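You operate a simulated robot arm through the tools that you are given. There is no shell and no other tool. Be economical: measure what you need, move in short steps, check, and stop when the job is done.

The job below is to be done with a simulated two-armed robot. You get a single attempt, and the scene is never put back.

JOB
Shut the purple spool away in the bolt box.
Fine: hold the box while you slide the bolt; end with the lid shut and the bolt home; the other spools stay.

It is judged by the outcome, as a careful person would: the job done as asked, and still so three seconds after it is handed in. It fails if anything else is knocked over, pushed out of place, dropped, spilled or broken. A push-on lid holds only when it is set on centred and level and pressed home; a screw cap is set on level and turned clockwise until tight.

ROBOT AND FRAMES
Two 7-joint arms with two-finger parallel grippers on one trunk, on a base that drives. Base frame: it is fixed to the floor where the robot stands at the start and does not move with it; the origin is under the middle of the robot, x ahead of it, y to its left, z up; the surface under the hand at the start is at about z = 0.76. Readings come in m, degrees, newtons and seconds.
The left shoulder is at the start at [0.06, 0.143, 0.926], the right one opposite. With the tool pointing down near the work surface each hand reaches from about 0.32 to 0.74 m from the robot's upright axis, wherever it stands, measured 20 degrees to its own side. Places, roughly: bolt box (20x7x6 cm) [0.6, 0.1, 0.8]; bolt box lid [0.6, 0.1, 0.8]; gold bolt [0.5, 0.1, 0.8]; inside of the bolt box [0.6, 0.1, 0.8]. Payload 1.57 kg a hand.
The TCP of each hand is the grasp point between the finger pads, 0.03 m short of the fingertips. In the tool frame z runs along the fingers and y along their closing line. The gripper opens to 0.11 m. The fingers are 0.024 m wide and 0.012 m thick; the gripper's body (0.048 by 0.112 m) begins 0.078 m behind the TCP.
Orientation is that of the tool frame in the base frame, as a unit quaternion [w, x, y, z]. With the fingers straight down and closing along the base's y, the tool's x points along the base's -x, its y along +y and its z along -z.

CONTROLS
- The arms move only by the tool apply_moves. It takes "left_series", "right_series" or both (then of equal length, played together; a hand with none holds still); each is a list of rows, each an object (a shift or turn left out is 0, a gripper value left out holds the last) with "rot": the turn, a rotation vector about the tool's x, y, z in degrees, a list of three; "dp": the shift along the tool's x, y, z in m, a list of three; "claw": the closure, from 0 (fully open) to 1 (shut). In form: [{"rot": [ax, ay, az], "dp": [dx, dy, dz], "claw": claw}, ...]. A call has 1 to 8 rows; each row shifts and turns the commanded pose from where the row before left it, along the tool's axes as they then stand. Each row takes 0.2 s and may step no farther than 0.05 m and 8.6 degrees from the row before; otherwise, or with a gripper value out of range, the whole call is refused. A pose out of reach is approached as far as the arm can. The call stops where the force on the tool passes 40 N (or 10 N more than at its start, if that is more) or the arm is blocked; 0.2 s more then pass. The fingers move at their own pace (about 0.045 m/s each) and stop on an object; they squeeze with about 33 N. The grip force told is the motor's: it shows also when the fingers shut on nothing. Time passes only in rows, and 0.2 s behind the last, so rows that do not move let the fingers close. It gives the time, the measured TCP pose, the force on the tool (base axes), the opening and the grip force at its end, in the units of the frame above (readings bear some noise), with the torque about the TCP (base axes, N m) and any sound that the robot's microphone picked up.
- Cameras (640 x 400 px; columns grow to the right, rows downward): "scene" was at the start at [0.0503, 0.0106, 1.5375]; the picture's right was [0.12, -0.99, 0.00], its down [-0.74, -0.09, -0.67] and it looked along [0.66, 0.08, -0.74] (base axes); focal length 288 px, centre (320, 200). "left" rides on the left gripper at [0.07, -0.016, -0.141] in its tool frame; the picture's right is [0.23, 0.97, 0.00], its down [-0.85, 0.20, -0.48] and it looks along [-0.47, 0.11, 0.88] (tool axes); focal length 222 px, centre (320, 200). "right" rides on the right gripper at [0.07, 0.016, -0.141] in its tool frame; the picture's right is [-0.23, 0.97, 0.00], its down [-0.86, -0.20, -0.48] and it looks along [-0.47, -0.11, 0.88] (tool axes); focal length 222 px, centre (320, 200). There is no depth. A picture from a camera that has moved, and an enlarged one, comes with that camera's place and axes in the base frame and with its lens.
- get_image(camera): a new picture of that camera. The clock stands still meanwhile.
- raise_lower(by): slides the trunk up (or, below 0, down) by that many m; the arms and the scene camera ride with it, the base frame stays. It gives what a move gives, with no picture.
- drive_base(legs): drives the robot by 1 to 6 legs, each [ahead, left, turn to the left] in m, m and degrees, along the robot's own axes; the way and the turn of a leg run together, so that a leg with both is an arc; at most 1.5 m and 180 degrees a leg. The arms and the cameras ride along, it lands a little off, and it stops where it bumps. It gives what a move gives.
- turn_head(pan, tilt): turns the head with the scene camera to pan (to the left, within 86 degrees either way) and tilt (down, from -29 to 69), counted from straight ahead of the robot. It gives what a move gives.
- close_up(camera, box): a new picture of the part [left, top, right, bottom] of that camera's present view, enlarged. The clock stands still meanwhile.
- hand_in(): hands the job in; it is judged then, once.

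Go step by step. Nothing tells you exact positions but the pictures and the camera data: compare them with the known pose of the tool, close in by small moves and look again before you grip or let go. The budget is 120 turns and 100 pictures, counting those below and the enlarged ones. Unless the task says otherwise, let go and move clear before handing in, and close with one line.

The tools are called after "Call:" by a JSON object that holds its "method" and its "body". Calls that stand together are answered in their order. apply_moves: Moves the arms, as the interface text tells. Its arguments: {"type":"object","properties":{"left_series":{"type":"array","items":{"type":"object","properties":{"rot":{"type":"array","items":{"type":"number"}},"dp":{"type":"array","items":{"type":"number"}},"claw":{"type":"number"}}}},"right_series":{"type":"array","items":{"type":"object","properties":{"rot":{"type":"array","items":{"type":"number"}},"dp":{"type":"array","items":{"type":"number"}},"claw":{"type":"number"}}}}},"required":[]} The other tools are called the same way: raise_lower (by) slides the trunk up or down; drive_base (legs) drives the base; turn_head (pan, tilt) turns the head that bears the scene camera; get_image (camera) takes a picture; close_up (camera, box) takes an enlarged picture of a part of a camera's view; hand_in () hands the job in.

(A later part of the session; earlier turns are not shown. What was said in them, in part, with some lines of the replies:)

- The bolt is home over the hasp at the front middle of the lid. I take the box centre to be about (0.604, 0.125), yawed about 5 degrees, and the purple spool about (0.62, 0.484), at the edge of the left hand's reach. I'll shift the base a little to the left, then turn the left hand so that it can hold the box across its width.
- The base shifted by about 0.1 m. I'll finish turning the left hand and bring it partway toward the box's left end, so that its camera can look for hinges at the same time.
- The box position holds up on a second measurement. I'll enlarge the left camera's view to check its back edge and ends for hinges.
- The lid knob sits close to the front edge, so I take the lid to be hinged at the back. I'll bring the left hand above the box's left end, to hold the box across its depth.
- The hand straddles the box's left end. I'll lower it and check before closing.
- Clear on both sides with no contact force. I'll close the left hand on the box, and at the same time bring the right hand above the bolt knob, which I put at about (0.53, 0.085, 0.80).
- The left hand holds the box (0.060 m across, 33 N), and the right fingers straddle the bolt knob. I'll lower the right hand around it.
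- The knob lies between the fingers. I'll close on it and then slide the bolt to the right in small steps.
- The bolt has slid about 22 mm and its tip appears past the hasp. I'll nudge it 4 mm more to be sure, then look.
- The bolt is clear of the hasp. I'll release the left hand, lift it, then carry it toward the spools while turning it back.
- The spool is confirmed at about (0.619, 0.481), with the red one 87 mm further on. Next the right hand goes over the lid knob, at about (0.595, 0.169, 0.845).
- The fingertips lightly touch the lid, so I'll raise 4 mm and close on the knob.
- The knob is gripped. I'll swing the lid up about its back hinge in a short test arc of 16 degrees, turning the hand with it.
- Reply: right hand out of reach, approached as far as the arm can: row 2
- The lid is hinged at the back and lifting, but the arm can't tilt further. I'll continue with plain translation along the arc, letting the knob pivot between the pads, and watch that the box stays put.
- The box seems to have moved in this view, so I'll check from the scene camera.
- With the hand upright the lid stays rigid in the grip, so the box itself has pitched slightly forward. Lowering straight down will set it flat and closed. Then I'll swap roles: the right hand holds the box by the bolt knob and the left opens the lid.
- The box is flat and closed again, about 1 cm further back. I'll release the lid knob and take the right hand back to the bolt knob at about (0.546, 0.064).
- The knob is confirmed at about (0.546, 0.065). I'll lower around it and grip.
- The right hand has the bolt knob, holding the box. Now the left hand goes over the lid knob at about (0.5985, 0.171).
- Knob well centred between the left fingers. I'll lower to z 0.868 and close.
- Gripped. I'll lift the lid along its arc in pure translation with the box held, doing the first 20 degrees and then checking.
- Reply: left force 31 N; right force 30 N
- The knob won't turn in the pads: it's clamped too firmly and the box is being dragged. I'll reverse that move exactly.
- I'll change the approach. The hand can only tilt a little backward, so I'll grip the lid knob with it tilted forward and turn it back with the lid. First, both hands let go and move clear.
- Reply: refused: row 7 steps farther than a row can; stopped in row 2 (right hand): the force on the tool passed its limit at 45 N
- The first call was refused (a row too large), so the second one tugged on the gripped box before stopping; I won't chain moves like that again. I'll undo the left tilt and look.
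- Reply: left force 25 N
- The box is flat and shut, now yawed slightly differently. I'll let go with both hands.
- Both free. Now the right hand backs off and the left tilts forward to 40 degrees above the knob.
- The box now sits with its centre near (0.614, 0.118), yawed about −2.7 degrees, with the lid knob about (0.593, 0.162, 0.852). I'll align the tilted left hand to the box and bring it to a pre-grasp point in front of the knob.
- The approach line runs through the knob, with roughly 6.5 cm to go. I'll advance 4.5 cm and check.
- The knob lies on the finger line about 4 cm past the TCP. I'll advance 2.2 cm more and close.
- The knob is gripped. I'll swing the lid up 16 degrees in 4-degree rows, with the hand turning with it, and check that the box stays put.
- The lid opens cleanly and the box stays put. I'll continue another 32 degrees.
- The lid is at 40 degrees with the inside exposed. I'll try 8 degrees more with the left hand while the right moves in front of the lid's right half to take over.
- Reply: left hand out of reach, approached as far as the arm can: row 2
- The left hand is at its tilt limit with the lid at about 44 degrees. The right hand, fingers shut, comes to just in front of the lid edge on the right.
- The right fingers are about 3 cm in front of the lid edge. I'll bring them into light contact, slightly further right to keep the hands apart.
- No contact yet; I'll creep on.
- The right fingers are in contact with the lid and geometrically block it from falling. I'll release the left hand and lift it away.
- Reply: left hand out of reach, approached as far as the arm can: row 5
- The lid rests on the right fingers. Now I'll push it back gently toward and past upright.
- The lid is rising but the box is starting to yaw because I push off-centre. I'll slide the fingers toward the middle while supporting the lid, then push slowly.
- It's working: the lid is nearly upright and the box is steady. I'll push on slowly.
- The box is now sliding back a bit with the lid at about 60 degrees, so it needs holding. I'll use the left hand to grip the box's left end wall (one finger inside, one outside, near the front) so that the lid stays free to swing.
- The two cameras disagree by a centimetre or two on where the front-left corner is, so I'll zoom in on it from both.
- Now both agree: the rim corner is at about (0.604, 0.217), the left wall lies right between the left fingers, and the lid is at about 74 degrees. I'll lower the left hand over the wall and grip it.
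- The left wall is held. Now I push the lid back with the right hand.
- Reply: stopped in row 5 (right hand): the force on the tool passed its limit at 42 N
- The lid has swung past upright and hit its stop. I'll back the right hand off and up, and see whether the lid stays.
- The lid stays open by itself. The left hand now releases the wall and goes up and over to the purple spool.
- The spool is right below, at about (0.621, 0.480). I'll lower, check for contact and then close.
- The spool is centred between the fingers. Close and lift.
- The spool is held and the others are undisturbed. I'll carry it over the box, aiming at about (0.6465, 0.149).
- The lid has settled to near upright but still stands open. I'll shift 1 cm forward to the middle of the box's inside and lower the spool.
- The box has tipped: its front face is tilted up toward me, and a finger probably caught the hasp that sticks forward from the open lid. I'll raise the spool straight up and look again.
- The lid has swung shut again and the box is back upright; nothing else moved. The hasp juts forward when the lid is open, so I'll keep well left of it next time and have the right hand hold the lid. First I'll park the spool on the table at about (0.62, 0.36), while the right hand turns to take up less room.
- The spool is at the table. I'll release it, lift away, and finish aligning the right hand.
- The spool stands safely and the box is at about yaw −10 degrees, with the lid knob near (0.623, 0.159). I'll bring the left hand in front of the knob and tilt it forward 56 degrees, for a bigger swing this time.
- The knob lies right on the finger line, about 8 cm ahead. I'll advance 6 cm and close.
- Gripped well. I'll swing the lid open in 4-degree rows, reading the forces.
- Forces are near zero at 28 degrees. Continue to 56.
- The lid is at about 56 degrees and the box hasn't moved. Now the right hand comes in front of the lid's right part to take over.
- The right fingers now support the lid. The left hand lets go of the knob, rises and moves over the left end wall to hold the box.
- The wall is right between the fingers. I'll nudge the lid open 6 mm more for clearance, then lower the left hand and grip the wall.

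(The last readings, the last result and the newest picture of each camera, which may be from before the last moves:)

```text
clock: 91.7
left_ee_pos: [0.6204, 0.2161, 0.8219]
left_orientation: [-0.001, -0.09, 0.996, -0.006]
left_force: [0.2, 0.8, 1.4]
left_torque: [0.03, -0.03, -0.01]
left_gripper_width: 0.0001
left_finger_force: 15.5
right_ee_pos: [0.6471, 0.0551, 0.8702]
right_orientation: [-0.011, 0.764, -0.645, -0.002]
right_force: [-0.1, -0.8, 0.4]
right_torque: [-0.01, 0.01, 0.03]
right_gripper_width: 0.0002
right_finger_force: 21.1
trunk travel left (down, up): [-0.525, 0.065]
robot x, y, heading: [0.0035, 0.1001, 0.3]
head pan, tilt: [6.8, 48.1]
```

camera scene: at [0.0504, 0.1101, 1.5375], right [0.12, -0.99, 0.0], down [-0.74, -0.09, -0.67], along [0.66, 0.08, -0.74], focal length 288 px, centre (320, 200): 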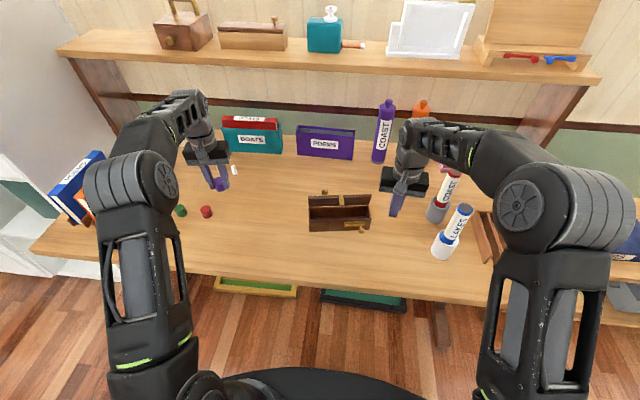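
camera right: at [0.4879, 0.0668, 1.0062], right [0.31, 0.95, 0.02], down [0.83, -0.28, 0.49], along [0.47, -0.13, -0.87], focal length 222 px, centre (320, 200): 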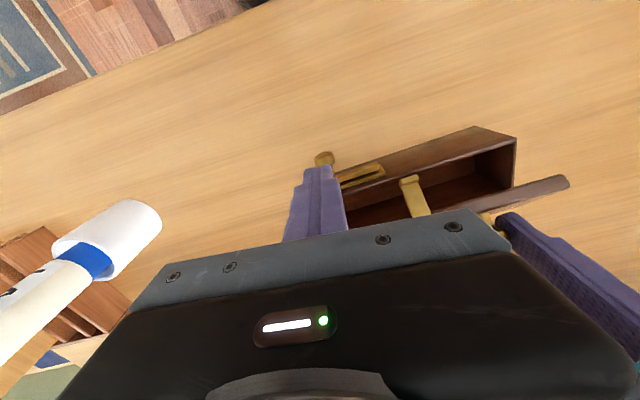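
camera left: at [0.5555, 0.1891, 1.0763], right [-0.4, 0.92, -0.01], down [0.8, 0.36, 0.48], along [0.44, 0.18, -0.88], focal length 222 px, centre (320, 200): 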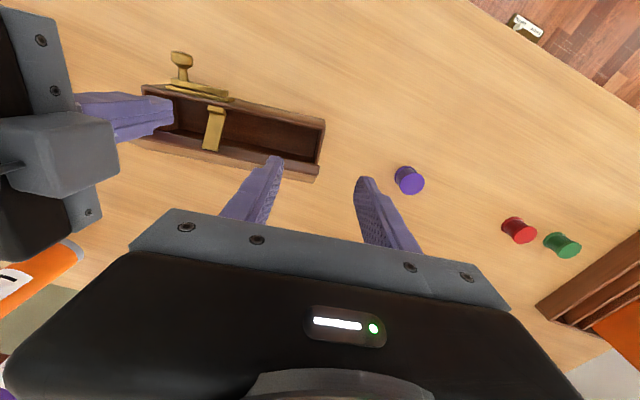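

The fingers closed on nothing, so I'll look before doing more.

Call:
{"method": "close_up", "body": {"camera": "scene", "box": [256, 150, 416, 250]}}

```text
4.00 times, centred on (336, 200) of scene
camera zoom: at [0.0503, 0.11, 1.5375], right [0.12, -0.99, 0.0], down [-0.74, -0.09, -0.67], along [0.66, 0.08, -0.74], focal length 1151 px, centre (256, 200)
```

zoom: 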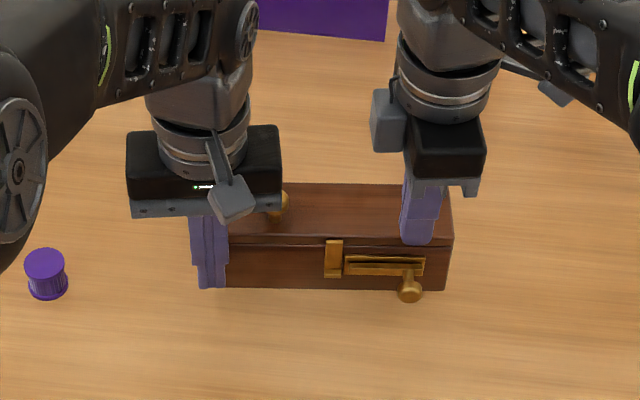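

The lid shut again: the descending finger must have pushed it down and driven the box back about 3 cm. New plan: the left hand will hold the lid open rigidly by its knob, and the right hand, tilted forward, will slip the spool in under the lid. So the spool must first be moved within the right hand's reach. Both hands clear first.

Call:
{"method": "apply_moves", "body": {"left_series": [{"dp": [0, 0, -0.04]}, {"dp": [0, 0, -0.04]}, {"dp": [0, 0, -0.04], "claw": 0.45}, {}, {}, {}, {}, {}], "right_series": [{"dp": [0, 0, -0.04]}, {"dp": [0, 0, -0.03]}, {"dp": [0.029, 0.04, 0]}, {"dp": [0.029, 0.04, 0]}, {"dp": [0.029, 0.04, 0]}, {"dp": [0.029, 0.04, 0]}, {"rot": [0, 0, 8.5]}, {"rot": [0, 0, 8.5]}]}}

```text
clock: 93.5
left_ee_pos: [0.6209, 0.2172, 0.9414]
left_orientation: [0.0, -0.09, 0.996, -0.006]
left_force: [0.3, -0.6, 0.1]
left_torque: [-0.04, 0.02, -0.02]
left_gripper_width: 0.0606
left_finger_force: 0.0
right_ee_pos: [0.5075, -0.0851, 0.9366]
right_orientation: [0.01, -0.658, 0.753, 0.003]
right_force: [-0.7, -0.3, 0.5]
right_torque: [0.04, 0.02, 0.01]
right_gripper_width: 0.0
right_finger_force: 21.0
trunk travel left (down, up): [-0.525, 0.065]
robot x, y, heading: [0.0014, 0.0996, 0.0]
head pan, tilt: [6.8, 48.1]
```

Now the left hand picks the spool up again, at (0.621, 0.356), while the right turns back.

Call:
{"method": "apply_moves", "body": {"left_series": [{"dp": [-0.0062, 0.034, 0]}, {"dp": [-0.0062, 0.034, 0]}, {"dp": [-0.0062, 0.034, 0]}, {"dp": [-0.0062, 0.034, 0]}, {"dp": [0, 0, 0.045]}, {"dp": [0, 0, 0.045]}, {"dp": [0, 0, 0.035]}, {"dp": [0, 0, 0.022]}], "right_series": [{"rot": [0, 0, 8.5]}, {"rot": [0, 0, 8.5]}, {"rot": [0, 0, 8.5]}, {"rot": [0, 0, 8.5]}, {"rot": [0, 0, 8.5]}, {"rot": [0, 0, 8.5]}, {"rot": [0, 0, 8.5]}, {"rot": [0, 0, 8.5]}]}}

Call:
{"method": "apply_moves", "body": {"left_series": [{"claw": 1}, {}, {}, {}, {"dp": [0, 0, -0.03]}, {"dp": [0, 0, -0.04]}, {"dp": [0, 0, -0.04]}, {"dp": [0, 0, -0.04]}], "right_series": [{"rot": [0, 0, 8.3]}, {}, {}, {}, {}, {}, {}, {}]}}

```text
clock: 95.3
left_ee_pos: [0.621, 0.3514, 0.7923]
left_orientation: [0.001, -0.09, 0.996, -0.006]
left_force: [-0.2, -1.2, -0.5]
left_torque: [0.03, -0.02, 0.01]
left_gripper_width: 0.0606
left_finger_force: 0.0
right_ee_pos: [0.5075, -0.0867, 0.9358]
right_orientation: [0.007, -0.126, 0.992, 0.009]
right_force: [0.2, 0.4, 0.9]
right_torque: [0.0, -0.01, -0.05]
right_gripper_width: 0.0
right_finger_force: 21.4
trunk travel left (down, up): [-0.525, 0.065]
robot x, y, heading: [0.0001, 0.1011, 0.5]
head pan, tilt: [6.8, 48.1]
```

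```text
clock: 97.1
left_ee_pos: [0.6198, 0.3538, 0.9439]
left_orientation: [0.0, -0.09, 0.996, -0.006]
left_force: [0.3, 0.6, -0.3]
left_torque: [0.0, 0.01, 0.0]
left_gripper_width: 0.0316
left_finger_force: 33.1
right_ee_pos: [0.5074, -0.0866, 0.936]
right_orientation: [0.007, -0.054, 0.998, 0.009]
right_force: [0.4, 0.2, -0.1]
right_torque: [0.03, -0.01, 0.02]
right_gripper_width: 0.0
right_finger_force: 21.6
trunk travel left (down, up): [-0.525, 0.065]
robot x, y, heading: [-0.0011, 0.0992, 0.1]
head pan, tilt: [6.8, 48.1]
```

The spool is held. I'll carry it to a free spot in front of the box at (0.53, 0.06), with the right hand staying clear.

Call:
{"method": "apply_moves", "body": {"left_series": [{"dp": [0.0202, -0.039, 0]}, {"dp": [0.0202, -0.039, 0]}, {"dp": [0.0202, -0.039, 0]}, {"dp": [0.0202, -0.039, 0]}, {"dp": [0.0202, -0.039, 0]}, {"dp": [0.0202, -0.039, 0]}, {"dp": [0.0202, -0.039, 0]}, {}], "right_series": [{"dp": [0, -0.03, 0]}, {"dp": [0, -0.02, 0]}, {}, {}, {}, {}, {}, {}]}}

Call:
{"method": "close_up", "body": {"camera": "scene", "box": [240, 150, 432, 270]}}

```text
clock: 98.9
left_ee_pos: [0.5308, 0.0605, 0.9472]
left_orientation: [0.001, -0.09, 0.996, -0.006]
left_force: [-0.6, 0.0, -0.5]
left_torque: [0.03, 0.01, 0.03]
left_gripper_width: 0.0317
left_finger_force: 32.7
right_ee_pos: [0.5134, -0.1357, 0.9341]
right_orientation: [0.007, -0.055, 0.998, 0.009]
right_force: [-0.4, 0.0, 0.6]
right_torque: [0.0, -0.03, -0.01]
right_gripper_width: 0.0
right_finger_force: 21.2
trunk travel left (down, up): [-0.525, 0.065]
robot x, y, heading: [0.0018, 0.1001, 0.4]
head pan, tilt: [6.8, 48.1]
```

```text
3.33 times, centred on (336, 210) of scene
camera zoom: at [0.0503, 0.1104, 1.5375], right [0.12, -0.99, 0.0], down [-0.74, -0.09, -0.67], along [0.66, 0.08, -0.74], focal length 959 px, centre (267, 167)
```

zoom: 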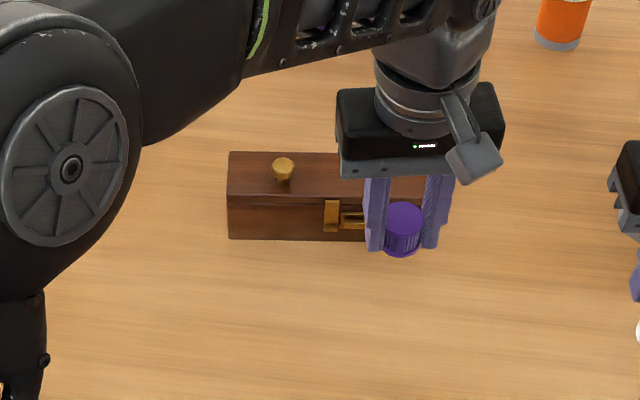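

I see the spool hanging in front of the box, whose knob is now near (0.663, 0.167). I'll set the spool down here and back the left hand off.

Call:
{"method": "apply_moves", "body": {"left_series": [{"dp": [0, 0, 0.045]}, {"dp": [0, 0, 0.045]}, {"dp": [0, 0, 0.035]}, {"dp": [0, 0, 0.02]}, {"dp": [0, 0, 0.0065]}, {}]}}

Call:
{"method": "apply_moves", "body": {"left_series": [{"claw": 0.45}, {}, {}, {"dp": [0, 0, -0.04]}, {"dp": [0, 0, -0.045]}, {"dp": [0, 0, -0.045]}, {"dp": [0, 0.045, 0]}, {"dp": [0, 0.045, 0]}]}}

```text
clock: 100.3
left_ee_pos: [0.5323, 0.0589, 0.793]
left_orientation: [-0.001, -0.091, 0.996, -0.007]
left_force: [-0.3, 0.0, -1.5]
left_torque: [0.0, 0.01, 0.02]
left_gripper_width: 0.0315
left_finger_force: 32.3
right_ee_pos: [0.5122, -0.1351, 0.9332]
right_orientation: [0.006, -0.054, 0.998, 0.01]
right_force: [-0.7, 0.1, 0.4]
right_torque: [-0.01, -0.01, 0.01]
right_gripper_width: 0.0
right_finger_force: 21.4
trunk travel left (down, up): [-0.525, 0.065]
robot x, y, heading: [-0.0011, 0.1021, 0.2]
head pan, tilt: [6.8, 48.1]
```

```text
clock: 102.1
left_ee_pos: [0.5159, 0.1496, 0.9253]
left_orientation: [0.0, -0.089, 0.996, -0.006]
left_force: [0.2, 0.8, 1.0]
left_torque: [0.03, 0.0, -0.01]
left_gripper_width: 0.0607
left_finger_force: 0.0
right_ee_pos: [0.5131, -0.1348, 0.9337]
right_orientation: [0.006, -0.054, 0.998, 0.009]
right_force: [0.1, -0.2, 0.2]
right_torque: [-0.02, 0.0, 0.01]
right_gripper_width: 0.0
right_finger_force: 21.5
trunk travel left (down, up): [-0.525, 0.065]
robot x, y, heading: [-0.0005, 0.0988, 0.0]
head pan, tilt: [6.8, 48.1]
```

The right hand now goes over the spool at (0.532, 0.059), while the left moves aside.

Call:
{"method": "apply_moves", "body": {"left_series": [{"dp": [0, 0.045, 0]}, {"dp": [0, 0.045, 0]}, {"dp": [0, 0.03, 0]}, {}, {}, {}, {}, {}], "right_series": [{"claw": 0.45}, {}, {"dp": [-0.008, 0.0382, 0]}, {"dp": [-0.008, 0.0382, 0]}, {"dp": [-0.008, 0.0382, 0]}, {"dp": [-0.008, 0.0382, 0]}, {"dp": [-0.008, 0.0382, 0]}, {}]}}

Call:
{"method": "get_image", "body": {"camera": "right"}}

```text
clock: 103.9
left_ee_pos: [0.4956, 0.2678, 0.9239]
left_orientation: [0.0, -0.09, 0.996, -0.007]
left_force: [0.2, -0.6, -0.1]
left_torque: [0.02, 0.03, 0.03]
left_gripper_width: 0.0606
left_finger_force: 0.1
right_ee_pos: [0.5314, 0.058, 0.9377]
right_orientation: [0.007, -0.055, 0.998, 0.009]
right_force: [1.4, 0.8, -1.1]
right_torque: [-0.01, -0.01, 0.02]
right_gripper_width: 0.0605
right_finger_force: 0.0
trunk travel left (down, up): [-0.525, 0.065]
robot x, y, heading: [0.0008, 0.1011, 0.3]
head pan, tilt: [6.8, 48.1]
```

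```text
6 pictures are left
camera right: at [0.4588, 0.0653, 1.0783], right [0.12, 0.99, 0.02], down [0.87, -0.11, 0.49], along [0.49, -0.04, -0.87], focal length 222 px, centre (320, 200)
```

right: 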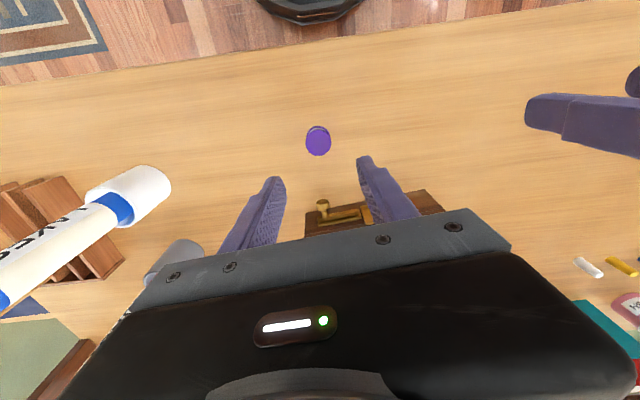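

The spool is right below the right hand. Lower, grip and lift.

Call:
{"method": "apply_moves", "body": {"right_series": [{"dp": [-0.001, 0.001, 0.045]}, {"dp": [0, 0, 0.045]}, {"dp": [0, 0, 0.035]}, {"dp": [0, 0, 0.0185]}, {"claw": 1}, {}, {}, {}]}}

Call:
{"method": "apply_moves", "body": {"right_series": [{"dp": [0, 0, -0.03]}, {"dp": [0, 0, -0.04]}, {"dp": [0, -0.04, -0.02]}, {"dp": [0, -0.045, 0]}, {"dp": [0, -0.045, 0]}, {}]}}

```text
clock: 105.7
left_ee_pos: [0.4956, 0.2681, 0.923]
left_orientation: [-0.001, -0.09, 0.996, -0.006]
left_force: [0.1, 0.5, 0.7]
left_torque: [0.01, -0.01, 0.0]
left_gripper_width: 0.0606
left_finger_force: 0.0
right_ee_pos: [0.5337, 0.0607, 0.7942]
right_orientation: [0.006, -0.055, 0.998, 0.009]
right_force: [-0.4, -1.0, 0.4]
right_torque: [0.0, 0.0, 0.02]
right_gripper_width: 0.0316
right_finger_force: 33.4
trunk travel left (down, up): [-0.525, 0.065]
robot x, y, heading: [-0.0002, 0.103, 0.3]
head pan, tilt: [6.8, 48.1]
```

```text
clock: 107.1
left_ee_pos: [0.4944, 0.2677, 0.9228]
left_orientation: [0.0, -0.091, 0.996, -0.006]
left_force: [0.5, 0.0, 0.2]
left_torque: [-0.01, 0.02, -0.04]
left_gripper_width: 0.0603
left_finger_force: 0.0
right_ee_pos: [0.5462, -0.0695, 0.8835]
right_orientation: [0.006, -0.055, 0.998, 0.009]
right_force: [0.6, -0.7, -0.2]
right_torque: [-0.04, 0.0, -0.04]
right_gripper_width: 0.0317
right_finger_force: 33.2
trunk travel left (down, up): [-0.525, 0.065]
robot x, y, heading: [-0.0028, 0.0981, 0.1]
head pan, tilt: [6.8, 48.1]
```

The right hand has the spool and waits at the side. The left hand now aligns in front of the lid knob, near (0.663, 0.167), and tilts forward.

Call:
{"method": "apply_moves", "body": {"left_series": [{"rot": [0, 0, 4], "claw": 0.5}, {"dp": [-0.0228, -0.0297, 0.0078]}, {"dp": [-0.0228, -0.0297, 0.0078]}, {"dp": [-0.0228, -0.0297, 0.0078]}, {"dp": [-0.0228, -0.0297, 0.0078]}, {"rot": [0, -8, 0]}, {"rot": [0, -8, 0]}, {"rot": [0, -8, 0]}]}}

Call:
{"method": "apply_moves", "body": {"left_series": [{"rot": [0, -8, 0]}, {"rot": [0, -8, 0]}, {"rot": [0, -8, 0]}, {"rot": [0, -8, 0]}, {}]}}

Call:
{"method": "get_image", "body": {"camera": "left"}}

```text
clock: 108.9
left_ee_pos: [0.5965, 0.1585, 0.8927]
left_orientation: [0.209, -0.056, 0.976, 0.005]
left_force: [-0.1, 0.8, 0.1]
left_torque: [0.02, -0.04, -0.01]
left_gripper_width: 0.0548
left_finger_force: 0.0
right_ee_pos: [0.5459, -0.0699, 0.883]
right_orientation: [0.006, -0.054, 0.998, 0.01]
right_force: [0.0, -0.7, -0.1]
right_torque: [0.04, 0.0, 0.02]
right_gripper_width: 0.0317
right_finger_force: 32.2
trunk travel left (down, up): [-0.525, 0.065]
robot x, y, heading: [0.0008, 0.0978, 0.3]
head pan, tilt: [6.8, 48.1]
```

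```text
clock: 110.1
left_ee_pos: [0.598, 0.1586, 0.8918]
left_orientation: [0.47, -0.052, 0.881, 0.02]
left_force: [-0.8, 0.6, -0.1]
left_torque: [0.0, -0.01, -0.02]
left_gripper_width: 0.0549
left_finger_force: 0.0
right_ee_pos: [0.5481, -0.0692, 0.8832]
right_orientation: [0.006, -0.054, 0.999, 0.009]
right_force: [0.2, -0.2, -0.4]
right_torque: [-0.01, -0.01, 0.04]
right_gripper_width: 0.0316
right_finger_force: 33.2
trunk travel left (down, up): [-0.525, 0.065]
robot x, y, heading: [0.0018, 0.0992, 0.2]
head pan, tilt: [6.8, 48.1]
```

```text
5 pictures are left
camera left: at [0.4439, 0.1247, 0.9134], right [-0.23, 0.95, -0.2], down [0.06, 0.22, 0.97], along [0.97, 0.22, -0.1], focal length 222 px, centre (320, 200)
```

left: 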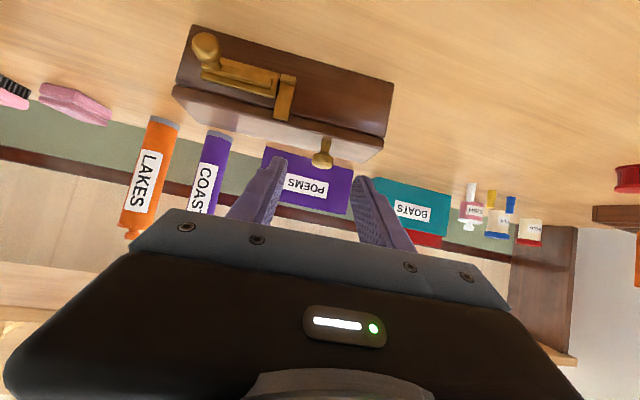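

The knob is centred about 7.4 cm ahead. I'll advance 5.5 cm and grip.

Call:
{"method": "apply_moves", "body": {"left_series": [{"dp": [0, 0.0015, 0.02]}, {"dp": [0, 0, 0.02]}, {"dp": [0, 0, 0.015]}, {}, {"claw": 1}, {}, {}, {}]}}

```text
clock: 111.9
left_ee_pos: [0.6415, 0.1652, 0.8625]
left_orientation: [0.469, -0.052, 0.881, 0.021]
left_force: [-0.6, 1.2, -0.7]
left_torque: [0.03, 0.03, 0.04]
left_gripper_width: 0.0208
left_finger_force: 31.4
right_ee_pos: [0.5461, -0.069, 0.8842]
right_orientation: [0.007, -0.054, 0.998, 0.01]
right_force: [-0.2, 0.6, -0.8]
right_torque: [0.02, 0.01, 0.0]
right_gripper_width: 0.032
right_finger_force: 33.1
trunk travel left (down, up): [-0.525, 0.065]
robot x, y, heading: [0.001, 0.1001, 0.1]
head pan, tilt: [6.8, 48.1]
```

Gripped. I'll first draw the shut box 3.5 cm back toward me, keeping it flat, so the lid swing stays within reach.

Call:
{"method": "apply_moves", "body": {"left_series": [{"dp": [0.0049, 0, -0.0073]}, {"dp": [0.0049, 0, -0.0073]}, {"dp": [0.0049, 0, -0.0073]}, {"dp": [0.0049, 0, -0.0073]}, {}]}}

Call:
{"method": "apply_moves", "body": {"left_series": [{"rot": [0, 4, 0], "dp": [-0.0051, 0, 0.0003]}, {"rot": [0, 4, 0], "dp": [-0.0051, 0, 0.0003]}, {"rot": [0, 4, 0], "dp": [-0.0051, 0, 0.0003]}, {"rot": [0, 4, 0], "dp": [-0.0051, 0, 0.0003]}, {"rot": [0, 4, 0], "dp": [-0.0051, 0, 0.0003]}, {"rot": [0, 4, 0], "dp": [-0.0051, 0, 0.0003]}, {"rot": [0, 4, 0], "dp": [-0.0051, 0, 0.0003]}, {}]}}

```text
clock: 113.1
left_ee_pos: [0.6066, 0.1597, 0.8622]
left_orientation: [0.47, -0.051, 0.881, 0.019]
left_force: [3.5, 1.2, 9.2]
left_torque: [0.05, -0.41, -0.01]
left_gripper_width: 0.0209
left_finger_force: 32.6
right_ee_pos: [0.5463, -0.0701, 0.883]
right_orientation: [0.006, -0.053, 0.999, 0.008]
right_force: [0.3, 0.2, -0.6]
right_torque: [-0.02, 0.04, -0.03]
right_gripper_width: 0.0318
right_finger_force: 33.1
trunk travel left (down, up): [-0.525, 0.065]
robot x, y, heading: [-0.0002, 0.102, 0.4]
head pan, tilt: [6.8, 48.1]
```

```text
clock: 114.9
left_ee_pos: [0.6322, 0.1631, 0.8836]
left_orientation: [0.242, -0.055, 0.969, 0.007]
left_force: [-0.9, -2.3, 9.0]
left_torque: [-0.03, -0.23, -0.03]
left_gripper_width: 0.0207
left_finger_force: 33.1
right_ee_pos: [0.5474, -0.0693, 0.8829]
right_orientation: [0.007, -0.054, 0.998, 0.009]
right_force: [0.7, -0.6, -1.2]
right_torque: [-0.03, -0.04, 0.0]
right_gripper_width: 0.0319
right_finger_force: 32.9
trunk travel left (down, up): [-0.525, 0.065]
robot x, y, heading: [0.0027, 0.1023, 0.2]
head pan, tilt: [6.8, 48.1]
```

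Lid at 28 degrees, pressing slightly on the box, which is harmless. Continue to 60.

Call:
{"method": "apply_moves", "body": {"left_series": [{"rot": [0, 4, 0], "dp": [-0.0052, 0, -0.0004]}, {"rot": [0, 4, 0], "dp": [-0.0052, 0, 0]}, {"rot": [0, 4, 0], "dp": [-0.0051, 0, 0.0003]}, {"rot": [0, 4, 0], "dp": [-0.0051, 0, 0.0003]}, {"rot": [0, 4, 0], "dp": [-0.0051, 0, 0.0003]}, {"rot": [0, 4, 0], "dp": [-0.0051, 0, 0.0003]}, {"rot": [0, 4, 0], "dp": [-0.0051, 0, 0.0003]}, {"rot": [0, 4, 0], "dp": [-0.0051, 0, 0.0003]}]}}

Call:
{"method": "close_up", "body": {"camera": "scene", "box": [256, 150, 416, 250]}}

```text
clock: 116.7
left_ee_pos: [0.6671, 0.1666, 0.8932]
left_orientation: [0.0, -0.056, 0.998, -0.006]
left_force: [-1.7, 0.0, 2.8]
left_torque: [-0.02, 0.17, 0.0]
left_gripper_width: 0.0208
left_finger_force: 33.7
left hand out of reach, approached as far as the arm can: row 8
right_ee_pos: [0.5468, -0.0684, 0.8835]
right_orientation: [0.007, -0.054, 0.998, 0.009]
right_force: [0.2, -0.9, -0.3]
right_torque: [0.01, 0.03, 0.02]
right_gripper_width: 0.0317
right_finger_force: 32.7
trunk travel left (down, up): [-0.525, 0.065]
robot x, y, heading: [-0.0024, 0.0999, 0.3]
head pan, tilt: [6.8, 48.1]
```

```text
4.00 times, centred on (336, 200) of scene
camera zoom: at [0.0498, 0.1099, 1.5375], right [0.12, -0.99, 0.0], down [-0.74, -0.09, -0.67], along [0.66, 0.08, -0.74], focal length 1151 px, centre (256, 200)
```

zoom: 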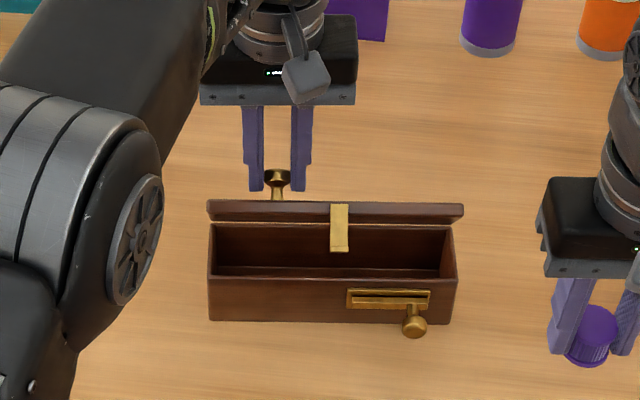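

The lid stands rigidly at about 56 degrees and the box is well in reach. The right hand tilts 30 degrees forward and brings the spool to the mouth of the box's right half.

Call:
{"method": "apply_moves", "body": {"right_series": [{"rot": [0, -7.5, 0]}, {"rot": [0, -7.5, 0]}, {"rot": [0, -7.5, 0]}, {"rot": [0, -7.5, 0]}, {"dp": [-0.0217, 0.0397, 0.01]}, {"dp": [-0.0217, 0.0397, 0.01]}, {"dp": [-0.0217, 0.0397, 0.01]}, {}]}}

Call:
{"method": "close_up", "body": {"camera": "scene", "box": [256, 150, 416, 250]}}

```text
clock: 118.5
left_ee_pos: [0.6668, 0.1673, 0.8927]
left_orientation: [0.001, -0.057, 0.998, -0.006]
left_force: [-0.2, -1.0, 0.0]
left_torque: [-0.09, -0.02, -0.01]
left_gripper_width: 0.0206
left_finger_force: 33.1
right_ee_pos: [0.606, 0.0564, 0.892]
right_orientation: [0.264, -0.05, 0.963, 0.024]
right_force: [-0.3, -0.2, 0.1]
right_torque: [0.02, -0.01, 0.0]
right_gripper_width: 0.0313
right_finger_force: 33.2
trunk travel left (down, up): [-0.525, 0.065]
robot x, y, heading: [0.003, 0.0987, 0.1]
head pan, tilt: [6.8, 48.1]
```

```text
4.00 times, centred on (336, 200) of scene
camera zoom: at [0.0503, 0.1099, 1.5375], right [0.12, -0.99, 0.0], down [-0.74, -0.09, -0.67], along [0.66, 0.08, -0.74], focal length 1151 px, centre (256, 200)
```

zoom: 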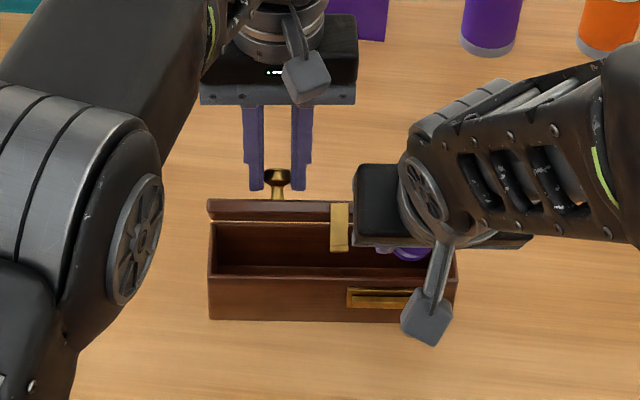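

The spool is at the mouth of the box. I'll slide it in along the finger direction in small steps, watching forces.

Call:
{"method": "apply_moves", "body": {"right_series": [{"dp": [0, 0, 0.015]}, {"dp": [0, 0, 0.015]}, {"dp": [0, 0, 0.015]}, {"dp": [0, 0, 0.01]}, {}]}}

Call:
{"method": "apply_moves", "body": {"right_series": [{"dp": [0, 0, 0.01]}, {"dp": [0, 0, 0.008]}, {"dp": [0, 0, 0.006]}, {}]}}

```text
clock: 119.7
left_ee_pos: [0.6675, 0.1679, 0.8912]
left_orientation: [0.001, -0.056, 0.998, -0.006]
left_force: [0.0, 0.2, -0.1]
left_torque: [0.02, 0.01, 0.01]
left_gripper_width: 0.0206
left_finger_force: 33.0
right_ee_pos: [0.632, 0.0599, 0.8445]
right_orientation: [0.265, -0.05, 0.963, 0.023]
right_force: [-0.1, 0.0, -0.3]
right_torque: [0.01, -0.03, 0.02]
right_gripper_width: 0.0314
right_finger_force: 33.2
trunk travel left (down, up): [-0.525, 0.065]
robot x, y, heading: [-0.0003, 0.0968, 0.2]
head pan, tilt: [6.8, 48.1]
```

```text
clock: 120.7
left_ee_pos: [0.6676, 0.1688, 0.8937]
left_orientation: [0.0, -0.056, 0.998, -0.006]
left_force: [2.6, 2.0, -0.4]
left_torque: [-0.03, -0.24, 0.24]
left_gripper_width: 0.0206
left_finger_force: 33.3
right_ee_pos: [0.6443, 0.062, 0.8236]
right_orientation: [0.264, -0.05, 0.963, 0.023]
right_force: [-3.8, -1.3, -1.1]
right_torque: [-0.05, 0.05, 0.01]
right_gripper_width: 0.0317
right_finger_force: 33.4
trunk travel left (down, up): [-0.525, 0.065]
robot x, y, heading: [-0.0013, 0.0986, 0.2]
head pan, tilt: [6.8, 48.1]
```

The spool is inside, just touching the back wall. I'll straighten the hand by 12 degrees and lower it a little further before letting go.

Call:
{"method": "apply_moves", "body": {"right_series": [{"rot": [0, 6, 0]}, {"rot": [0, 6, 0]}, {"dp": [0.0018, 0, 0.0057]}, {"dp": [0.0018, 0, 0.0057]}, {"dp": [0.0009, 0, 0.0028]}, {}]}}

```text
clock: 122.1
left_ee_pos: [0.669, 0.1685, 0.8928]
left_orientation: [0.0, -0.055, 0.998, -0.006]
left_force: [-2.0, -0.6, -0.1]
left_torque: [-0.04, 0.08, -0.06]
left_gripper_width: 0.0208
left_finger_force: 32.6
right_ee_pos: [0.6445, 0.0638, 0.8095]
right_orientation: [0.162, -0.053, 0.985, 0.019]
right_force: [-0.2, -0.3, 0.0]
right_torque: [-0.01, 0.02, -0.02]
right_gripper_width: 0.0317
right_finger_force: 33.1
trunk travel left (down, up): [-0.525, 0.065]
robot x, y, heading: [0.0046, 0.0988, 0.4]
head pan, tilt: [6.8, 48.1]
```

No contact, and the spool is a few millimetres off the floor of the box. I'll open gently and back out along the fingers.

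Call:
{"method": "apply_moves", "body": {"right_series": [{"claw": 0.62}, {}, {}, {"dp": [0, 0, -0.03]}, {"dp": [0, 0, -0.04]}, {"dp": [0, 0, -0.04]}, {"dp": [0.03, -0.03, 0]}, {"dp": [0.03, -0.03, 0]}]}}

Call:
{"method": "close_up", "body": {"camera": "scene", "box": [256, 150, 416, 250]}}

```text
clock: 123.9
left_ee_pos: [0.6674, 0.1679, 0.8933]
left_orientation: [0.001, -0.056, 0.998, -0.006]
left_force: [-0.2, -0.3, 0.3]
left_torque: [0.17, 0.0, 0.02]
left_gripper_width: 0.0207
left_finger_force: 33.3
right_ee_pos: [0.561, -0.0084, 0.8932]
right_orientation: [0.163, -0.053, 0.985, 0.018]
right_force: [0.0, -0.1, -0.9]
right_torque: [0.01, 0.01, 0.01]
right_gripper_width: 0.0418
right_finger_force: 0.1
trunk travel left (down, up): [-0.525, 0.065]
robot x, y, heading: [-0.0006, 0.0973, 0.4]
head pan, tilt: [6.8, 48.1]
```

```text
4.00 times, centred on (336, 200) of scene
camera zoom: at [0.0499, 0.1095, 1.5375], right [0.12, -0.99, 0.0], down [-0.74, -0.09, -0.67], along [0.66, 0.08, -0.74], focal length 1151 px, centre (256, 200)
```

zoom: 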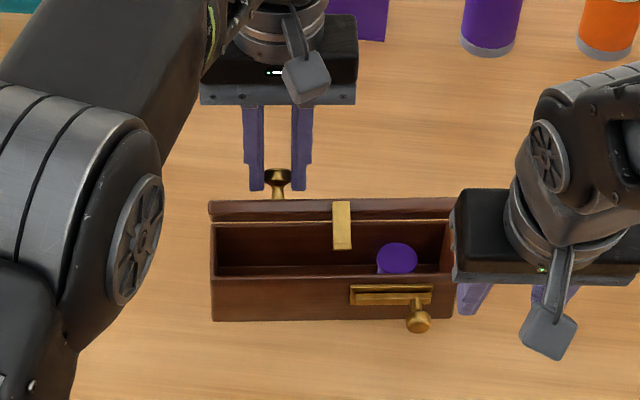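

The spool stands inside the box. I'll now close the lid along the reverse arc, watching forces.

Call:
{"method": "apply_moves", "body": {"left_series": [{"rot": [0, -4, 0], "dp": [0.0051, 0, -0.0001]}, {"rot": [0, -4, 0], "dp": [0.0051, 0, -0.0001]}, {"rot": [0, -4, 0], "dp": [0.0051, 0, -0.0001]}, {"rot": [0, -4, 0], "dp": [0.0051, 0, -0.0001]}, {"rot": [0, -4, 0], "dp": [0.0051, 0, -0.0001]}, {"rot": [0, -4, 0], "dp": [0.0051, 0, -0.0001]}, {"rot": [0, -4, 0], "dp": [0.0051, 0, -0.0001]}, {}]}}

```text
clock: 125.7
left_ee_pos: [0.6331, 0.1646, 0.8861]
left_orientation: [0.242, -0.056, 0.969, 0.008]
left_force: [-0.3, -0.7, 0.2]
left_torque: [0.02, 0.05, -0.04]
left_gripper_width: 0.0206
left_finger_force: 32.2
right_ee_pos: [0.5616, -0.0085, 0.8914]
right_orientation: [0.163, -0.052, 0.985, 0.019]
right_force: [0.1, 0.1, 0.1]
right_torque: [0.0, 0.01, 0.01]
right_gripper_width: 0.0416
right_finger_force: 0.0
trunk travel left (down, up): [-0.525, 0.065]
robot x, y, heading: [0.0018, 0.0977, 0.0]
head pan, tilt: [6.8, 48.1]
```

Lid halfway down with no strain. Continue to shut.

Call:
{"method": "apply_moves", "body": {"left_series": [{"rot": [0, -4, 0], "dp": [0.0052, 0, 0]}, {"rot": [0, -4, 0], "dp": [0.0052, 0, 0]}, {"rot": [0, -4, 0], "dp": [0.0052, 0, 0]}, {"rot": [0, -4, 0], "dp": [0.0052, 0, 0]}, {"rot": [0, -4, 0], "dp": [0.0052, 0, 0]}, {"rot": [0, -4, 0], "dp": [0.0052, 0, 0]}, {"rot": [0, -4, 0], "dp": [0.0052, 0, 0]}, {}]}}

```text
clock: 127.5
left_ee_pos: [0.6057, 0.1595, 0.8635]
left_orientation: [0.469, -0.052, 0.881, 0.02]
left_force: [0.2, 0.2, 0.0]
left_torque: [-0.04, 0.1, 0.01]
left_gripper_width: 0.021
left_finger_force: 32.8
right_ee_pos: [0.5602, -0.009, 0.8913]
right_orientation: [0.163, -0.052, 0.985, 0.017]
right_force: [-0.2, 0.3, -1.1]
right_torque: [-0.02, 0.0, -0.01]
right_gripper_width: 0.0419
right_finger_force: 0.1
trunk travel left (down, up): [-0.525, 0.065]
robot x, y, heading: [-0.0005, 0.1001, 0.0]
head pan, tilt: [6.8, 48.1]
```

The lid is back at its shut position. I'll press it lightly, release the knob, back off and untilt, then re-orient the left hand to hold the box across its depth for the bolt, as at the start.

Call:
{"method": "apply_moves", "body": {"left_series": [{"dp": [0.0017, 0, 0.0011]}, {"claw": 0.5}, {}, {}, {"dp": [0, 0, -0.03]}, {"dp": [0, 0, -0.03]}, {"rot": [0, 8, 0]}, {"rot": [0, 8, 0]}], "right_series": [{}, {}, {}, {"rot": [0, 6, 0]}, {"rot": [0, 6, 0]}, {"rot": [0, 6.5, 0]}, {"dp": [0, -0.04, 0]}, {}]}}

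Call:
{"method": "apply_moves", "body": {"left_series": [{"rot": [0, 8, 0]}, {"rot": [0, 8, 0]}, {"rot": [0, 8, 0]}, {"rot": [0, 8, 0]}, {"rot": [0, 8, 0]}, {"dp": [0, 0.04, -0.025]}, {"dp": [0, 0.04, 0], "claw": 0}, {}]}}

```text
clock: 129.3
left_ee_pos: [0.5558, 0.1551, 0.8952]
left_orientation: [0.341, -0.055, 0.938, 0.013]
left_force: [0.2, -0.5, 0.2]
left_torque: [-0.02, -0.02, -0.01]
left_gripper_width: 0.055
left_finger_force: 0.0
right_ee_pos: [0.5641, -0.0476, 0.8919]
right_orientation: [0.001, -0.056, 0.998, 0.009]
right_force: [-0.2, -0.5, -0.6]
right_torque: [-0.01, 0.02, 0.01]
right_gripper_width: 0.0418
right_finger_force: 0.0
trunk travel left (down, up): [-0.525, 0.065]
robot x, y, heading: [-0.0017, 0.1013, 0.4]
head pan, tilt: [6.8, 48.1]
```

```text
clock: 131.1
left_ee_pos: [0.5491, 0.2343, 0.9205]
left_orientation: [0.0, -0.055, 0.998, -0.006]
left_force: [-0.2, -0.1, 0.1]
left_torque: [0.0, 0.02, 0.05]
left_gripper_width: 0.1072
left_finger_force: 0.0
right_ee_pos: [0.5649, -0.0488, 0.8924]
right_orientation: [0.003, -0.054, 0.999, 0.009]
right_force: [0.2, 0.3, -0.6]
right_torque: [0.02, 0.02, 0.02]
right_gripper_width: 0.0418
right_finger_force: 0.1
trunk travel left (down, up): [-0.525, 0.065]
robot x, y, heading: [0.0003, 0.0961, -0.2]
head pan, tilt: [6.8, 48.1]
```

Both hands are clear and upright. I'll turn the left hand about 90 degrees so it can straddle the box's left end.

Call:
{"method": "apply_moves", "body": {"left_series": [{"rot": [0, 0, 8.2]}, {"rot": [0, 0, 8.2]}, {"rot": [0, 0, 8.2]}, {"rot": [0, 0, 8.2]}, {"rot": [0, 0, 8.2]}, {"rot": [0, 0, 8.2]}, {"rot": [0, 0, 8.2]}, {"rot": [0, 0, 8.2]}]}}

Call:
{"method": "apply_moves", "body": {"left_series": [{"rot": [0, 0, 8.2]}, {"rot": [0, 0, 8.2]}, {"rot": [0, 0, 7.8]}, {}]}}

```text
clock: 132.9
left_ee_pos: [0.5467, 0.2361, 0.9187]
left_orientation: [0.003, 0.495, 0.869, -0.004]
left_force: [-0.2, -0.5, 0.1]
left_torque: [0.0, 0.0, -0.03]
left_gripper_width: 0.1097
left_finger_force: 0.0
right_ee_pos: [0.5651, -0.0482, 0.8925]
right_orientation: [0.002, -0.054, 0.999, 0.009]
right_force: [-0.4, -0.3, 0.0]
right_torque: [-0.03, -0.03, 0.0]
right_gripper_width: 0.0417
right_finger_force: 0.0
trunk travel left (down, up): [-0.525, 0.065]
robot x, y, heading: [0.0009, 0.0993, 0.4]
head pan, tilt: [6.8, 48.1]
```

```text
clock: 133.9
left_ee_pos: [0.5469, 0.2346, 0.9177]
left_orientation: [0.004, 0.666, 0.746, -0.004]
left_force: [0.7, 0.0, -0.2]
left_torque: [-0.03, 0.05, 0.01]
left_gripper_width: 0.11
left_finger_force: 0.1
right_ee_pos: [0.564, -0.0481, 0.8928]
right_orientation: [0.002, -0.054, 0.998, 0.008]
right_force: [0.0, 0.6, 0.2]
right_torque: [-0.02, -0.04, -0.01]
right_gripper_width: 0.0418
right_finger_force: 0.1
trunk travel left (down, up): [-0.525, 0.065]
robot x, y, heading: [0.0017, 0.0998, 0.5]
head pan, tilt: [6.8, 48.1]
```

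The left hand is aligned. I'll bring it over the box's left end and take one of my last two pictures, to place both it and the bolt knob.

Call:
{"method": "apply_moves", "body": {"left_series": [{"dp": [-0.0225, 0.0423, 0]}, {"dp": [-0.0225, 0.0423, 0]}, {}]}}

Call:
{"method": "close_up", "body": {"camera": "scene", "box": [272, 165, 400, 245]}}

```text
clock: 134.7
left_ee_pos: [0.6356, 0.2003, 0.9195]
left_orientation: [0.004, 0.665, 0.747, -0.004]
left_force: [-0.2, 0.5, 0.5]
left_torque: [-0.01, -0.03, 0.0]
left_gripper_width: 0.11
left_finger_force: 0.0
right_ee_pos: [0.5646, -0.0487, 0.8924]
right_orientation: [0.003, -0.055, 0.998, 0.009]
right_force: [0.2, 0.2, 0.5]
right_torque: [-0.02, -0.01, 0.01]
right_gripper_width: 0.0418
right_finger_force: 0.0
trunk travel left (down, up): [-0.525, 0.065]
robot x, y, heading: [-0.0012, 0.0991, 0.3]
head pan, tilt: [6.8, 48.1]
```

```text
5.00 times, centred on (336, 205) of scene
camera zoom: at [0.0497, 0.1102, 1.5375], right [0.12, -0.99, 0.0], down [-0.74, -0.09, -0.67], along [0.66, 0.08, -0.74], focal length 1438 px, centre (240, 175)
```

zoom: 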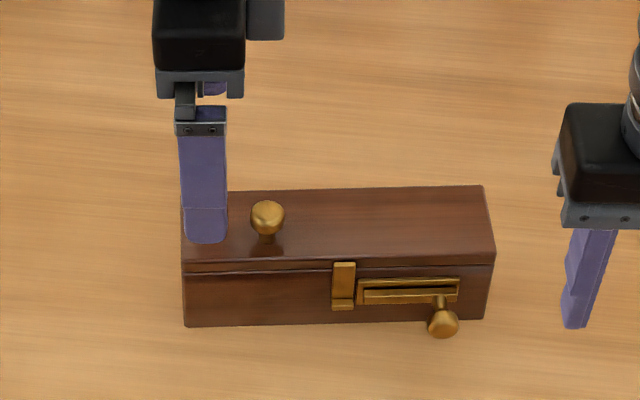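

The lid is fully shut and the bolt is still withdrawn, with its knob near (0.596, 0.048). The left hand lowers and grips the box, while the right comes above the bolt knob.

Call:
{"method": "apply_moves", "body": {"left_series": [{"dp": [0, 0, 0.04]}, {"dp": [0, 0, 0.04]}, {"dp": [0, 0, 0.039]}, {"claw": 1}, {}, {}, {}, {}], "right_series": [{"claw": 0.5}, {"dp": [-0.0135, 0.0309, 0]}, {"dp": [-0.0135, 0.0309, 0]}, {"dp": [-0.0135, 0.0309, 0]}, {}, {}, {}, {}]}}

```text
clock: 136.5
left_ee_pos: [0.6382, 0.198, 0.7996]
left_orientation: [0.005, 0.665, 0.746, -0.005]
left_force: [0.1, -0.2, 0.1]
left_torque: [-0.09, -0.1, 0.03]
left_gripper_width: 0.06
left_finger_force: 33.2
right_ee_pos: [0.5973, 0.0499, 0.8954]
right_orientation: [0.002, -0.054, 0.998, 0.009]
right_force: [0.6, 0.2, 0.1]
right_torque: [-0.01, 0.01, 0.0]
right_gripper_width: 0.0548
right_finger_force: 0.0
trunk travel left (down, up): [-0.525, 0.065]
robot x, y, heading: [0.0013, 0.0992, 0.3]
head pan, tilt: [6.8, 48.1]
```

The box is held (0.060 m). Gripping probably squared it by a couple of degrees, so I aim for about (0.591, 0.048) as I lower the right hand around the knob and close.

Call:
{"method": "apply_moves", "body": {"right_series": [{"dp": [0.006, -0.0015, 0.035]}, {"dp": [0, 0, 0.035]}, {"dp": [0, 0, 0.021]}, {}, {"claw": 1}, {}, {}, {}]}}

```text
clock: 138.3
left_ee_pos: [0.6391, 0.1974, 0.7995]
left_orientation: [0.004, 0.666, 0.746, -0.003]
left_force: [2.0, -2.7, -0.1]
left_torque: [0.23, 0.03, 0.35]
left_gripper_width: 0.0602
left_finger_force: 33.3
right_ee_pos: [0.5909, 0.0485, 0.8026]
right_orientation: [0.001, -0.055, 0.998, 0.009]
right_force: [-1.6, 1.1, -0.9]
right_torque: [0.0, 0.02, 0.0]
right_gripper_width: 0.0182
right_finger_force: 29.1
trunk travel left (down, up): [-0.525, 0.065]
robot x, y, heading: [-0.0021, 0.0995, 0.1]
head pan, tilt: [6.8, 48.1]
```

The knob is gripped (0.018 m, as before). I'll slide the bolt home to the left.

Call:
{"method": "apply_moves", "body": {"right_series": [{"dp": [0, 0.008, 0]}, {"dp": [0, 0.008, 0]}, {"dp": [0, 0.006, 0]}, {}]}}

Call:
{"method": "apply_moves", "body": {"right_series": [{"dp": [0, 0.003, 0]}, {"dp": [0, 0.002, 0]}, {}]}}

```text
clock: 139.3
left_ee_pos: [0.6389, 0.1991, 0.8001]
left_orientation: [0.005, 0.665, 0.747, -0.003]
left_force: [2.2, 7.2, -0.7]
left_torque: [-0.22, -0.07, 0.08]
left_gripper_width: 0.0601
left_finger_force: 33.3
right_ee_pos: [0.5877, 0.0694, 0.8026]
right_orientation: [0.001, -0.054, 0.998, 0.008]
right_force: [-2.3, -8.8, 1.6]
right_torque: [-0.08, -0.01, -0.11]
right_gripper_width: 0.0178
right_finger_force: 32.8
trunk travel left (down, up): [-0.525, 0.065]
robot x, y, heading: [0.0005, 0.0996, 0.2]
head pan, tilt: [6.8, 48.1]
```

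```text
clock: 140.1
left_ee_pos: [0.6388, 0.2015, 0.7995]
left_orientation: [0.003, 0.665, 0.747, -0.002]
left_force: [5.6, 21.0, 0.9]
left_torque: [-0.65, 0.04, -0.19]
left_gripper_width: 0.06
left_finger_force: 33.1
right_ee_pos: [0.5883, 0.0721, 0.8039]
right_orientation: [0.001, -0.054, 0.999, 0.007]
right_force: [-3.2, -22.5, 1.6]
right_torque: [-0.07, -0.14, -0.2]
right_gripper_width: 0.0178
right_finger_force: 32.6
trunk travel left (down, up): [-0.525, 0.065]
robot x, y, heading: [0.0, 0.0987, -0.0]
head pan, tilt: [6.8, 48.1]
```

The bolt stopped with 22 N of resistance after about 2 cm relative to the box. I'll give it one slightly firmer push, then release and look.

Call:
{"method": "apply_moves", "body": {"right_series": [{"dp": [0, 0.002, 0]}, {}]}}

Call:
{"method": "apply_moves", "body": {"right_series": [{"claw": 0.5}, {}, {}, {"dp": [0, 0, -0.04]}, {"dp": [0, 0, -0.045]}, {"dp": [0, -0.045, -0.02]}, {"dp": [0, -0.045, 0]}, {"dp": [0, -0.04, 0]}]}}

Call:
{"method": "close_up", "body": {"camera": "scene", "box": [296, 185, 376, 235]}}

```text
clock: 140.7
left_ee_pos: [0.6389, 0.2016, 0.8012]
left_orientation: [0.004, 0.666, 0.746, -0.003]
left_force: [6.0, 26.2, 2.4]
left_torque: [-0.95, -0.12, -0.16]
left_gripper_width: 0.0599
left_finger_force: 32.9
right_ee_pos: [0.5867, 0.0732, 0.8044]
right_orientation: [0.003, -0.052, 0.999, 0.007]
right_force: [-2.6, -26.7, 4.3]
right_torque: [-0.06, -0.11, -0.22]
right_gripper_width: 0.0177
right_finger_force: 32.3
trunk travel left (down, up): [-0.525, 0.065]
robot x, y, heading: [-0.0015, 0.0981, 0.4]
head pan, tilt: [6.8, 48.1]
```

```text
clock: 142.5
left_ee_pos: [0.6391, 0.1986, 0.7997]
left_orientation: [0.004, 0.665, 0.747, -0.004]
left_force: [0.4, -0.4, -0.3]
left_torque: [0.29, -0.02, 0.01]
left_gripper_width: 0.0599
left_finger_force: 33.2
right_ee_pos: [0.5995, -0.0516, 0.9068]
right_orientation: [0.002, -0.055, 0.998, 0.01]
right_force: [-0.5, -0.3, -0.4]
right_torque: [-0.01, 0.0, -0.02]
right_gripper_width: 0.0549
right_finger_force: 0.1
trunk travel left (down, up): [-0.525, 0.065]
robot x, y, heading: [0.0028, 0.1011, 0.2]
head pan, tilt: [6.8, 48.1]
```

```text
8.00 times, centred on (336, 210) of scene
camera zoom: at [0.0503, 0.1094, 1.5375], right [0.12, -0.99, 0.0], down [-0.74, -0.09, -0.67], along [0.66, 0.08, -0.74], focal length 2301 px, centre (192, 120)
```

zoom: 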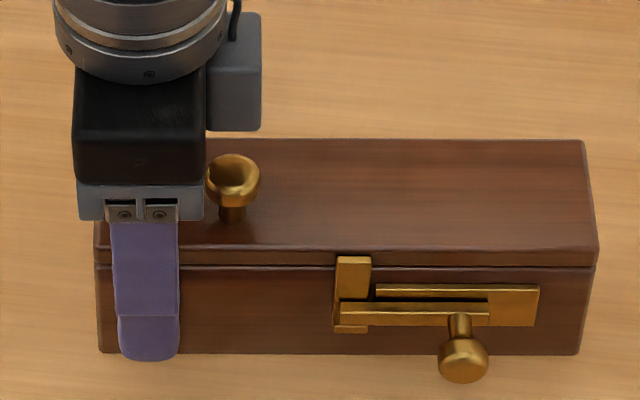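

The lid is shut and the bolt covers the hasp, though it may be a millimetre short of its full throw. With the left hand still holding the box, I'll push the knob once more from its right side with closed fingers until it meets its stop.

Call:
{"method": "apply_moves", "body": {"right_series": [{"claw": 1}, {}, {"dp": [0.002, 0.0436, 0]}, {"dp": [0, 0.0436, 0]}, {"dp": [0, 0, 0.04]}, {"dp": [0, 0, 0.04]}, {"dp": [0, 0, 0.0235]}, {}]}}

```text
clock: 144.3
left_ee_pos: [0.6388, 0.1978, 0.8]
left_orientation: [0.005, 0.666, 0.746, -0.005]
left_force: [-0.3, -0.2, 0.4]
left_torque: [0.24, -0.04, -0.01]
left_gripper_width: 0.0599
left_finger_force: 32.7
right_ee_pos: [0.588, 0.0342, 0.8049]
right_orientation: [0.002, -0.054, 0.998, 0.008]
right_force: [-0.6, 0.3, -0.4]
right_torque: [-0.02, -0.01, 0.01]
right_gripper_width: 0.0001
right_finger_force: 21.4
trunk travel left (down, up): [-0.525, 0.065]
robot x, y, heading: [-0.0002, 0.1003, 0.4]
head pan, tilt: [6.8, 48.1]
```

Call:
{"method": "apply_moves", "body": {"right_series": [{"dp": [0, 0.006, 0]}, {"dp": [0, 0.004, 0]}, {"dp": [0, 0.003, 0]}, {}]}}

Call:
{"method": "apply_moves", "body": {"right_series": [{"dp": [0, 0.003, 0]}, {"dp": [0, 0.002, 0]}, {}]}}

```text
clock: 145.3
left_ee_pos: [0.6385, 0.1974, 0.8002]
left_orientation: [0.005, 0.665, 0.746, -0.004]
left_force: [-0.5, -1.4, -0.4]
left_torque: [0.25, -0.01, -0.05]
left_gripper_width: 0.0595
left_finger_force: 33.2
right_ee_pos: [0.5874, 0.046, 0.8049]
right_orientation: [0.003, -0.054, 0.998, 0.009]
right_force: [-0.3, 0.0, -0.5]
right_torque: [-0.03, -0.02, 0.05]
right_gripper_width: 0.0
right_finger_force: 21.3
trunk travel left (down, up): [-0.525, 0.065]
robot x, y, heading: [0.0001, 0.0976, 0.5]
head pan, tilt: [6.8, 48.1]
```

```text
clock: 146.1
left_ee_pos: [0.6388, 0.1995, 0.8003]
left_orientation: [0.004, 0.665, 0.747, -0.004]
left_force: [-1.1, 9.1, -0.2]
left_torque: [-0.31, 0.02, -0.6]
left_gripper_width: 0.0598
left_finger_force: 32.9
right_ee_pos: [0.5874, 0.0516, 0.8044]
right_orientation: [0.001, -0.054, 0.999, 0.008]
right_force: [0.8, -10.2, 0.0]
right_torque: [-0.04, 0.02, -0.05]
right_gripper_width: 0.0
right_finger_force: 20.9
trunk travel left (down, up): [-0.525, 0.065]
robot x, y, heading: [-0.0006, 0.0982, 0.1]
head pan, tilt: [6.8, 48.1]
```

Contact is made; I push on to the stop.

Call:
{"method": "apply_moves", "body": {"right_series": [{"dp": [0, 0.003, 0]}, {"dp": [0, 0.003, 0]}, {}]}}

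Call:
{"method": "apply_moves", "body": {"right_series": [{"dp": [0, 0.002, 0]}, {}]}}

```text
clock: 146.9
left_ee_pos: [0.639, 0.2004, 0.7997]
left_orientation: [0.003, 0.666, 0.746, -0.002]
left_force: [-0.1, 23.2, 2.3]
left_torque: [-0.59, -0.01, -1.04]
left_gripper_width: 0.0598
left_finger_force: 32.7
right_ee_pos: [0.5863, 0.0567, 0.8045]
right_orientation: [0.001, -0.053, 0.999, 0.007]
right_force: [2.0, -22.7, 0.0]
right_torque: [-0.11, 0.02, -0.22]
right_gripper_width: 0.0002
right_finger_force: 20.5
trunk travel left (down, up): [-0.525, 0.065]
robot x, y, heading: [0.0005, 0.0999, 0.0]
head pan, tilt: [6.8, 48.1]
```

```text
clock: 147.5
left_ee_pos: [0.6398, 0.2017, 0.801]
left_orientation: [0.004, 0.665, 0.747, -0.002]
left_force: [0.5, 27.4, 2.0]
left_torque: [-0.74, 0.02, -1.0]
left_gripper_width: 0.0601
left_finger_force: 32.9
right_ee_pos: [0.5857, 0.0562, 0.8043]
right_orientation: [0.001, -0.053, 0.999, 0.007]
right_force: [1.6, -25.9, 0.3]
right_torque: [-0.11, -0.02, -0.22]
right_gripper_width: 0.0
right_finger_force: 21.4
trunk travel left (down, up): [-0.525, 0.065]
robot x, y, heading: [-0.0024, 0.0965, 0.1]
head pan, tilt: [6.8, 48.1]
```

The bolt is hard against its stop with the force rising and no more motion, so it is home. I'll back the right hand off, then release the box and lift both hands clear.

Call:
{"method": "apply_moves", "body": {"right_series": [{"dp": [0, -0.01, 0]}, {"dp": [0, -0.015, 0]}, {"dp": [0, 0, -0.04]}, {"dp": [0, 0, -0.045]}, {"dp": [0, -0.04, -0.02]}, {"dp": [0, -0.045, 0]}, {}]}}

Call:
{"method": "apply_moves", "body": {"left_series": [{"claw": 0}, {}, {}, {"dp": [0, 0, -0.04]}, {"dp": [0, 0, -0.045]}, {"dp": [0, 0, -0.045]}, {"dp": [0.045, 0, 0]}, {"dp": [0.045, 0, 0]}]}}

```text
clock: 149.1
left_ee_pos: [0.6388, 0.1984, 0.7999]
left_orientation: [0.005, 0.665, 0.747, -0.003]
left_force: [-0.2, 0.8, 0.9]
left_torque: [0.29, -0.03, 0.04]
left_gripper_width: 0.0598
left_finger_force: 33.0
right_ee_pos: [0.598, -0.0522, 0.9105]
right_orientation: [0.002, -0.055, 0.998, 0.01]
right_force: [0.2, 0.1, -0.1]
right_torque: [0.0, -0.01, -0.03]
right_gripper_width: 0.0001
right_finger_force: 21.3
trunk travel left (down, up): [-0.525, 0.065]
robot x, y, heading: [0.0024, 0.1011, 0.3]
head pan, tilt: [6.8, 48.1]
```

```text
clock: 150.9
left_ee_pos: [0.6255, 0.2896, 0.9298]
left_orientation: [0.004, 0.666, 0.746, -0.004]
left_force: [-0.5, 1.0, -0.3]
left_torque: [-0.03, -0.02, 0.01]
left_gripper_width: 0.11
left_finger_force: 0.0
right_ee_pos: [0.5979, -0.0525, 0.9094]
right_orientation: [0.002, -0.053, 0.999, 0.009]
right_force: [-0.1, 0.8, 0.4]
right_torque: [-0.03, -0.01, 0.02]
right_gripper_width: 0.0
right_finger_force: 21.8
trunk travel left (down, up): [-0.525, 0.065]
robot x, y, heading: [-0.0026, 0.0994, 0.2]
head pan, tilt: [6.8, 48.1]
```

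Both hands are clear, the spool is in the box, the lid is shut and the bolt is home, so I'm handing in.

Call:
{"method": "hand_in", "body": {}}

```text
The job is handed in.
```

The purple spool is in the bolt box with the lid shut and the bolt pushed home, the left hand holding the box while the bolt slid. The other spools were not touched. The box itself ended a few centimetres from where it started and slightly turned. I had no pictures left after the final push, so I judged the bolt home by feel when it met its stop.
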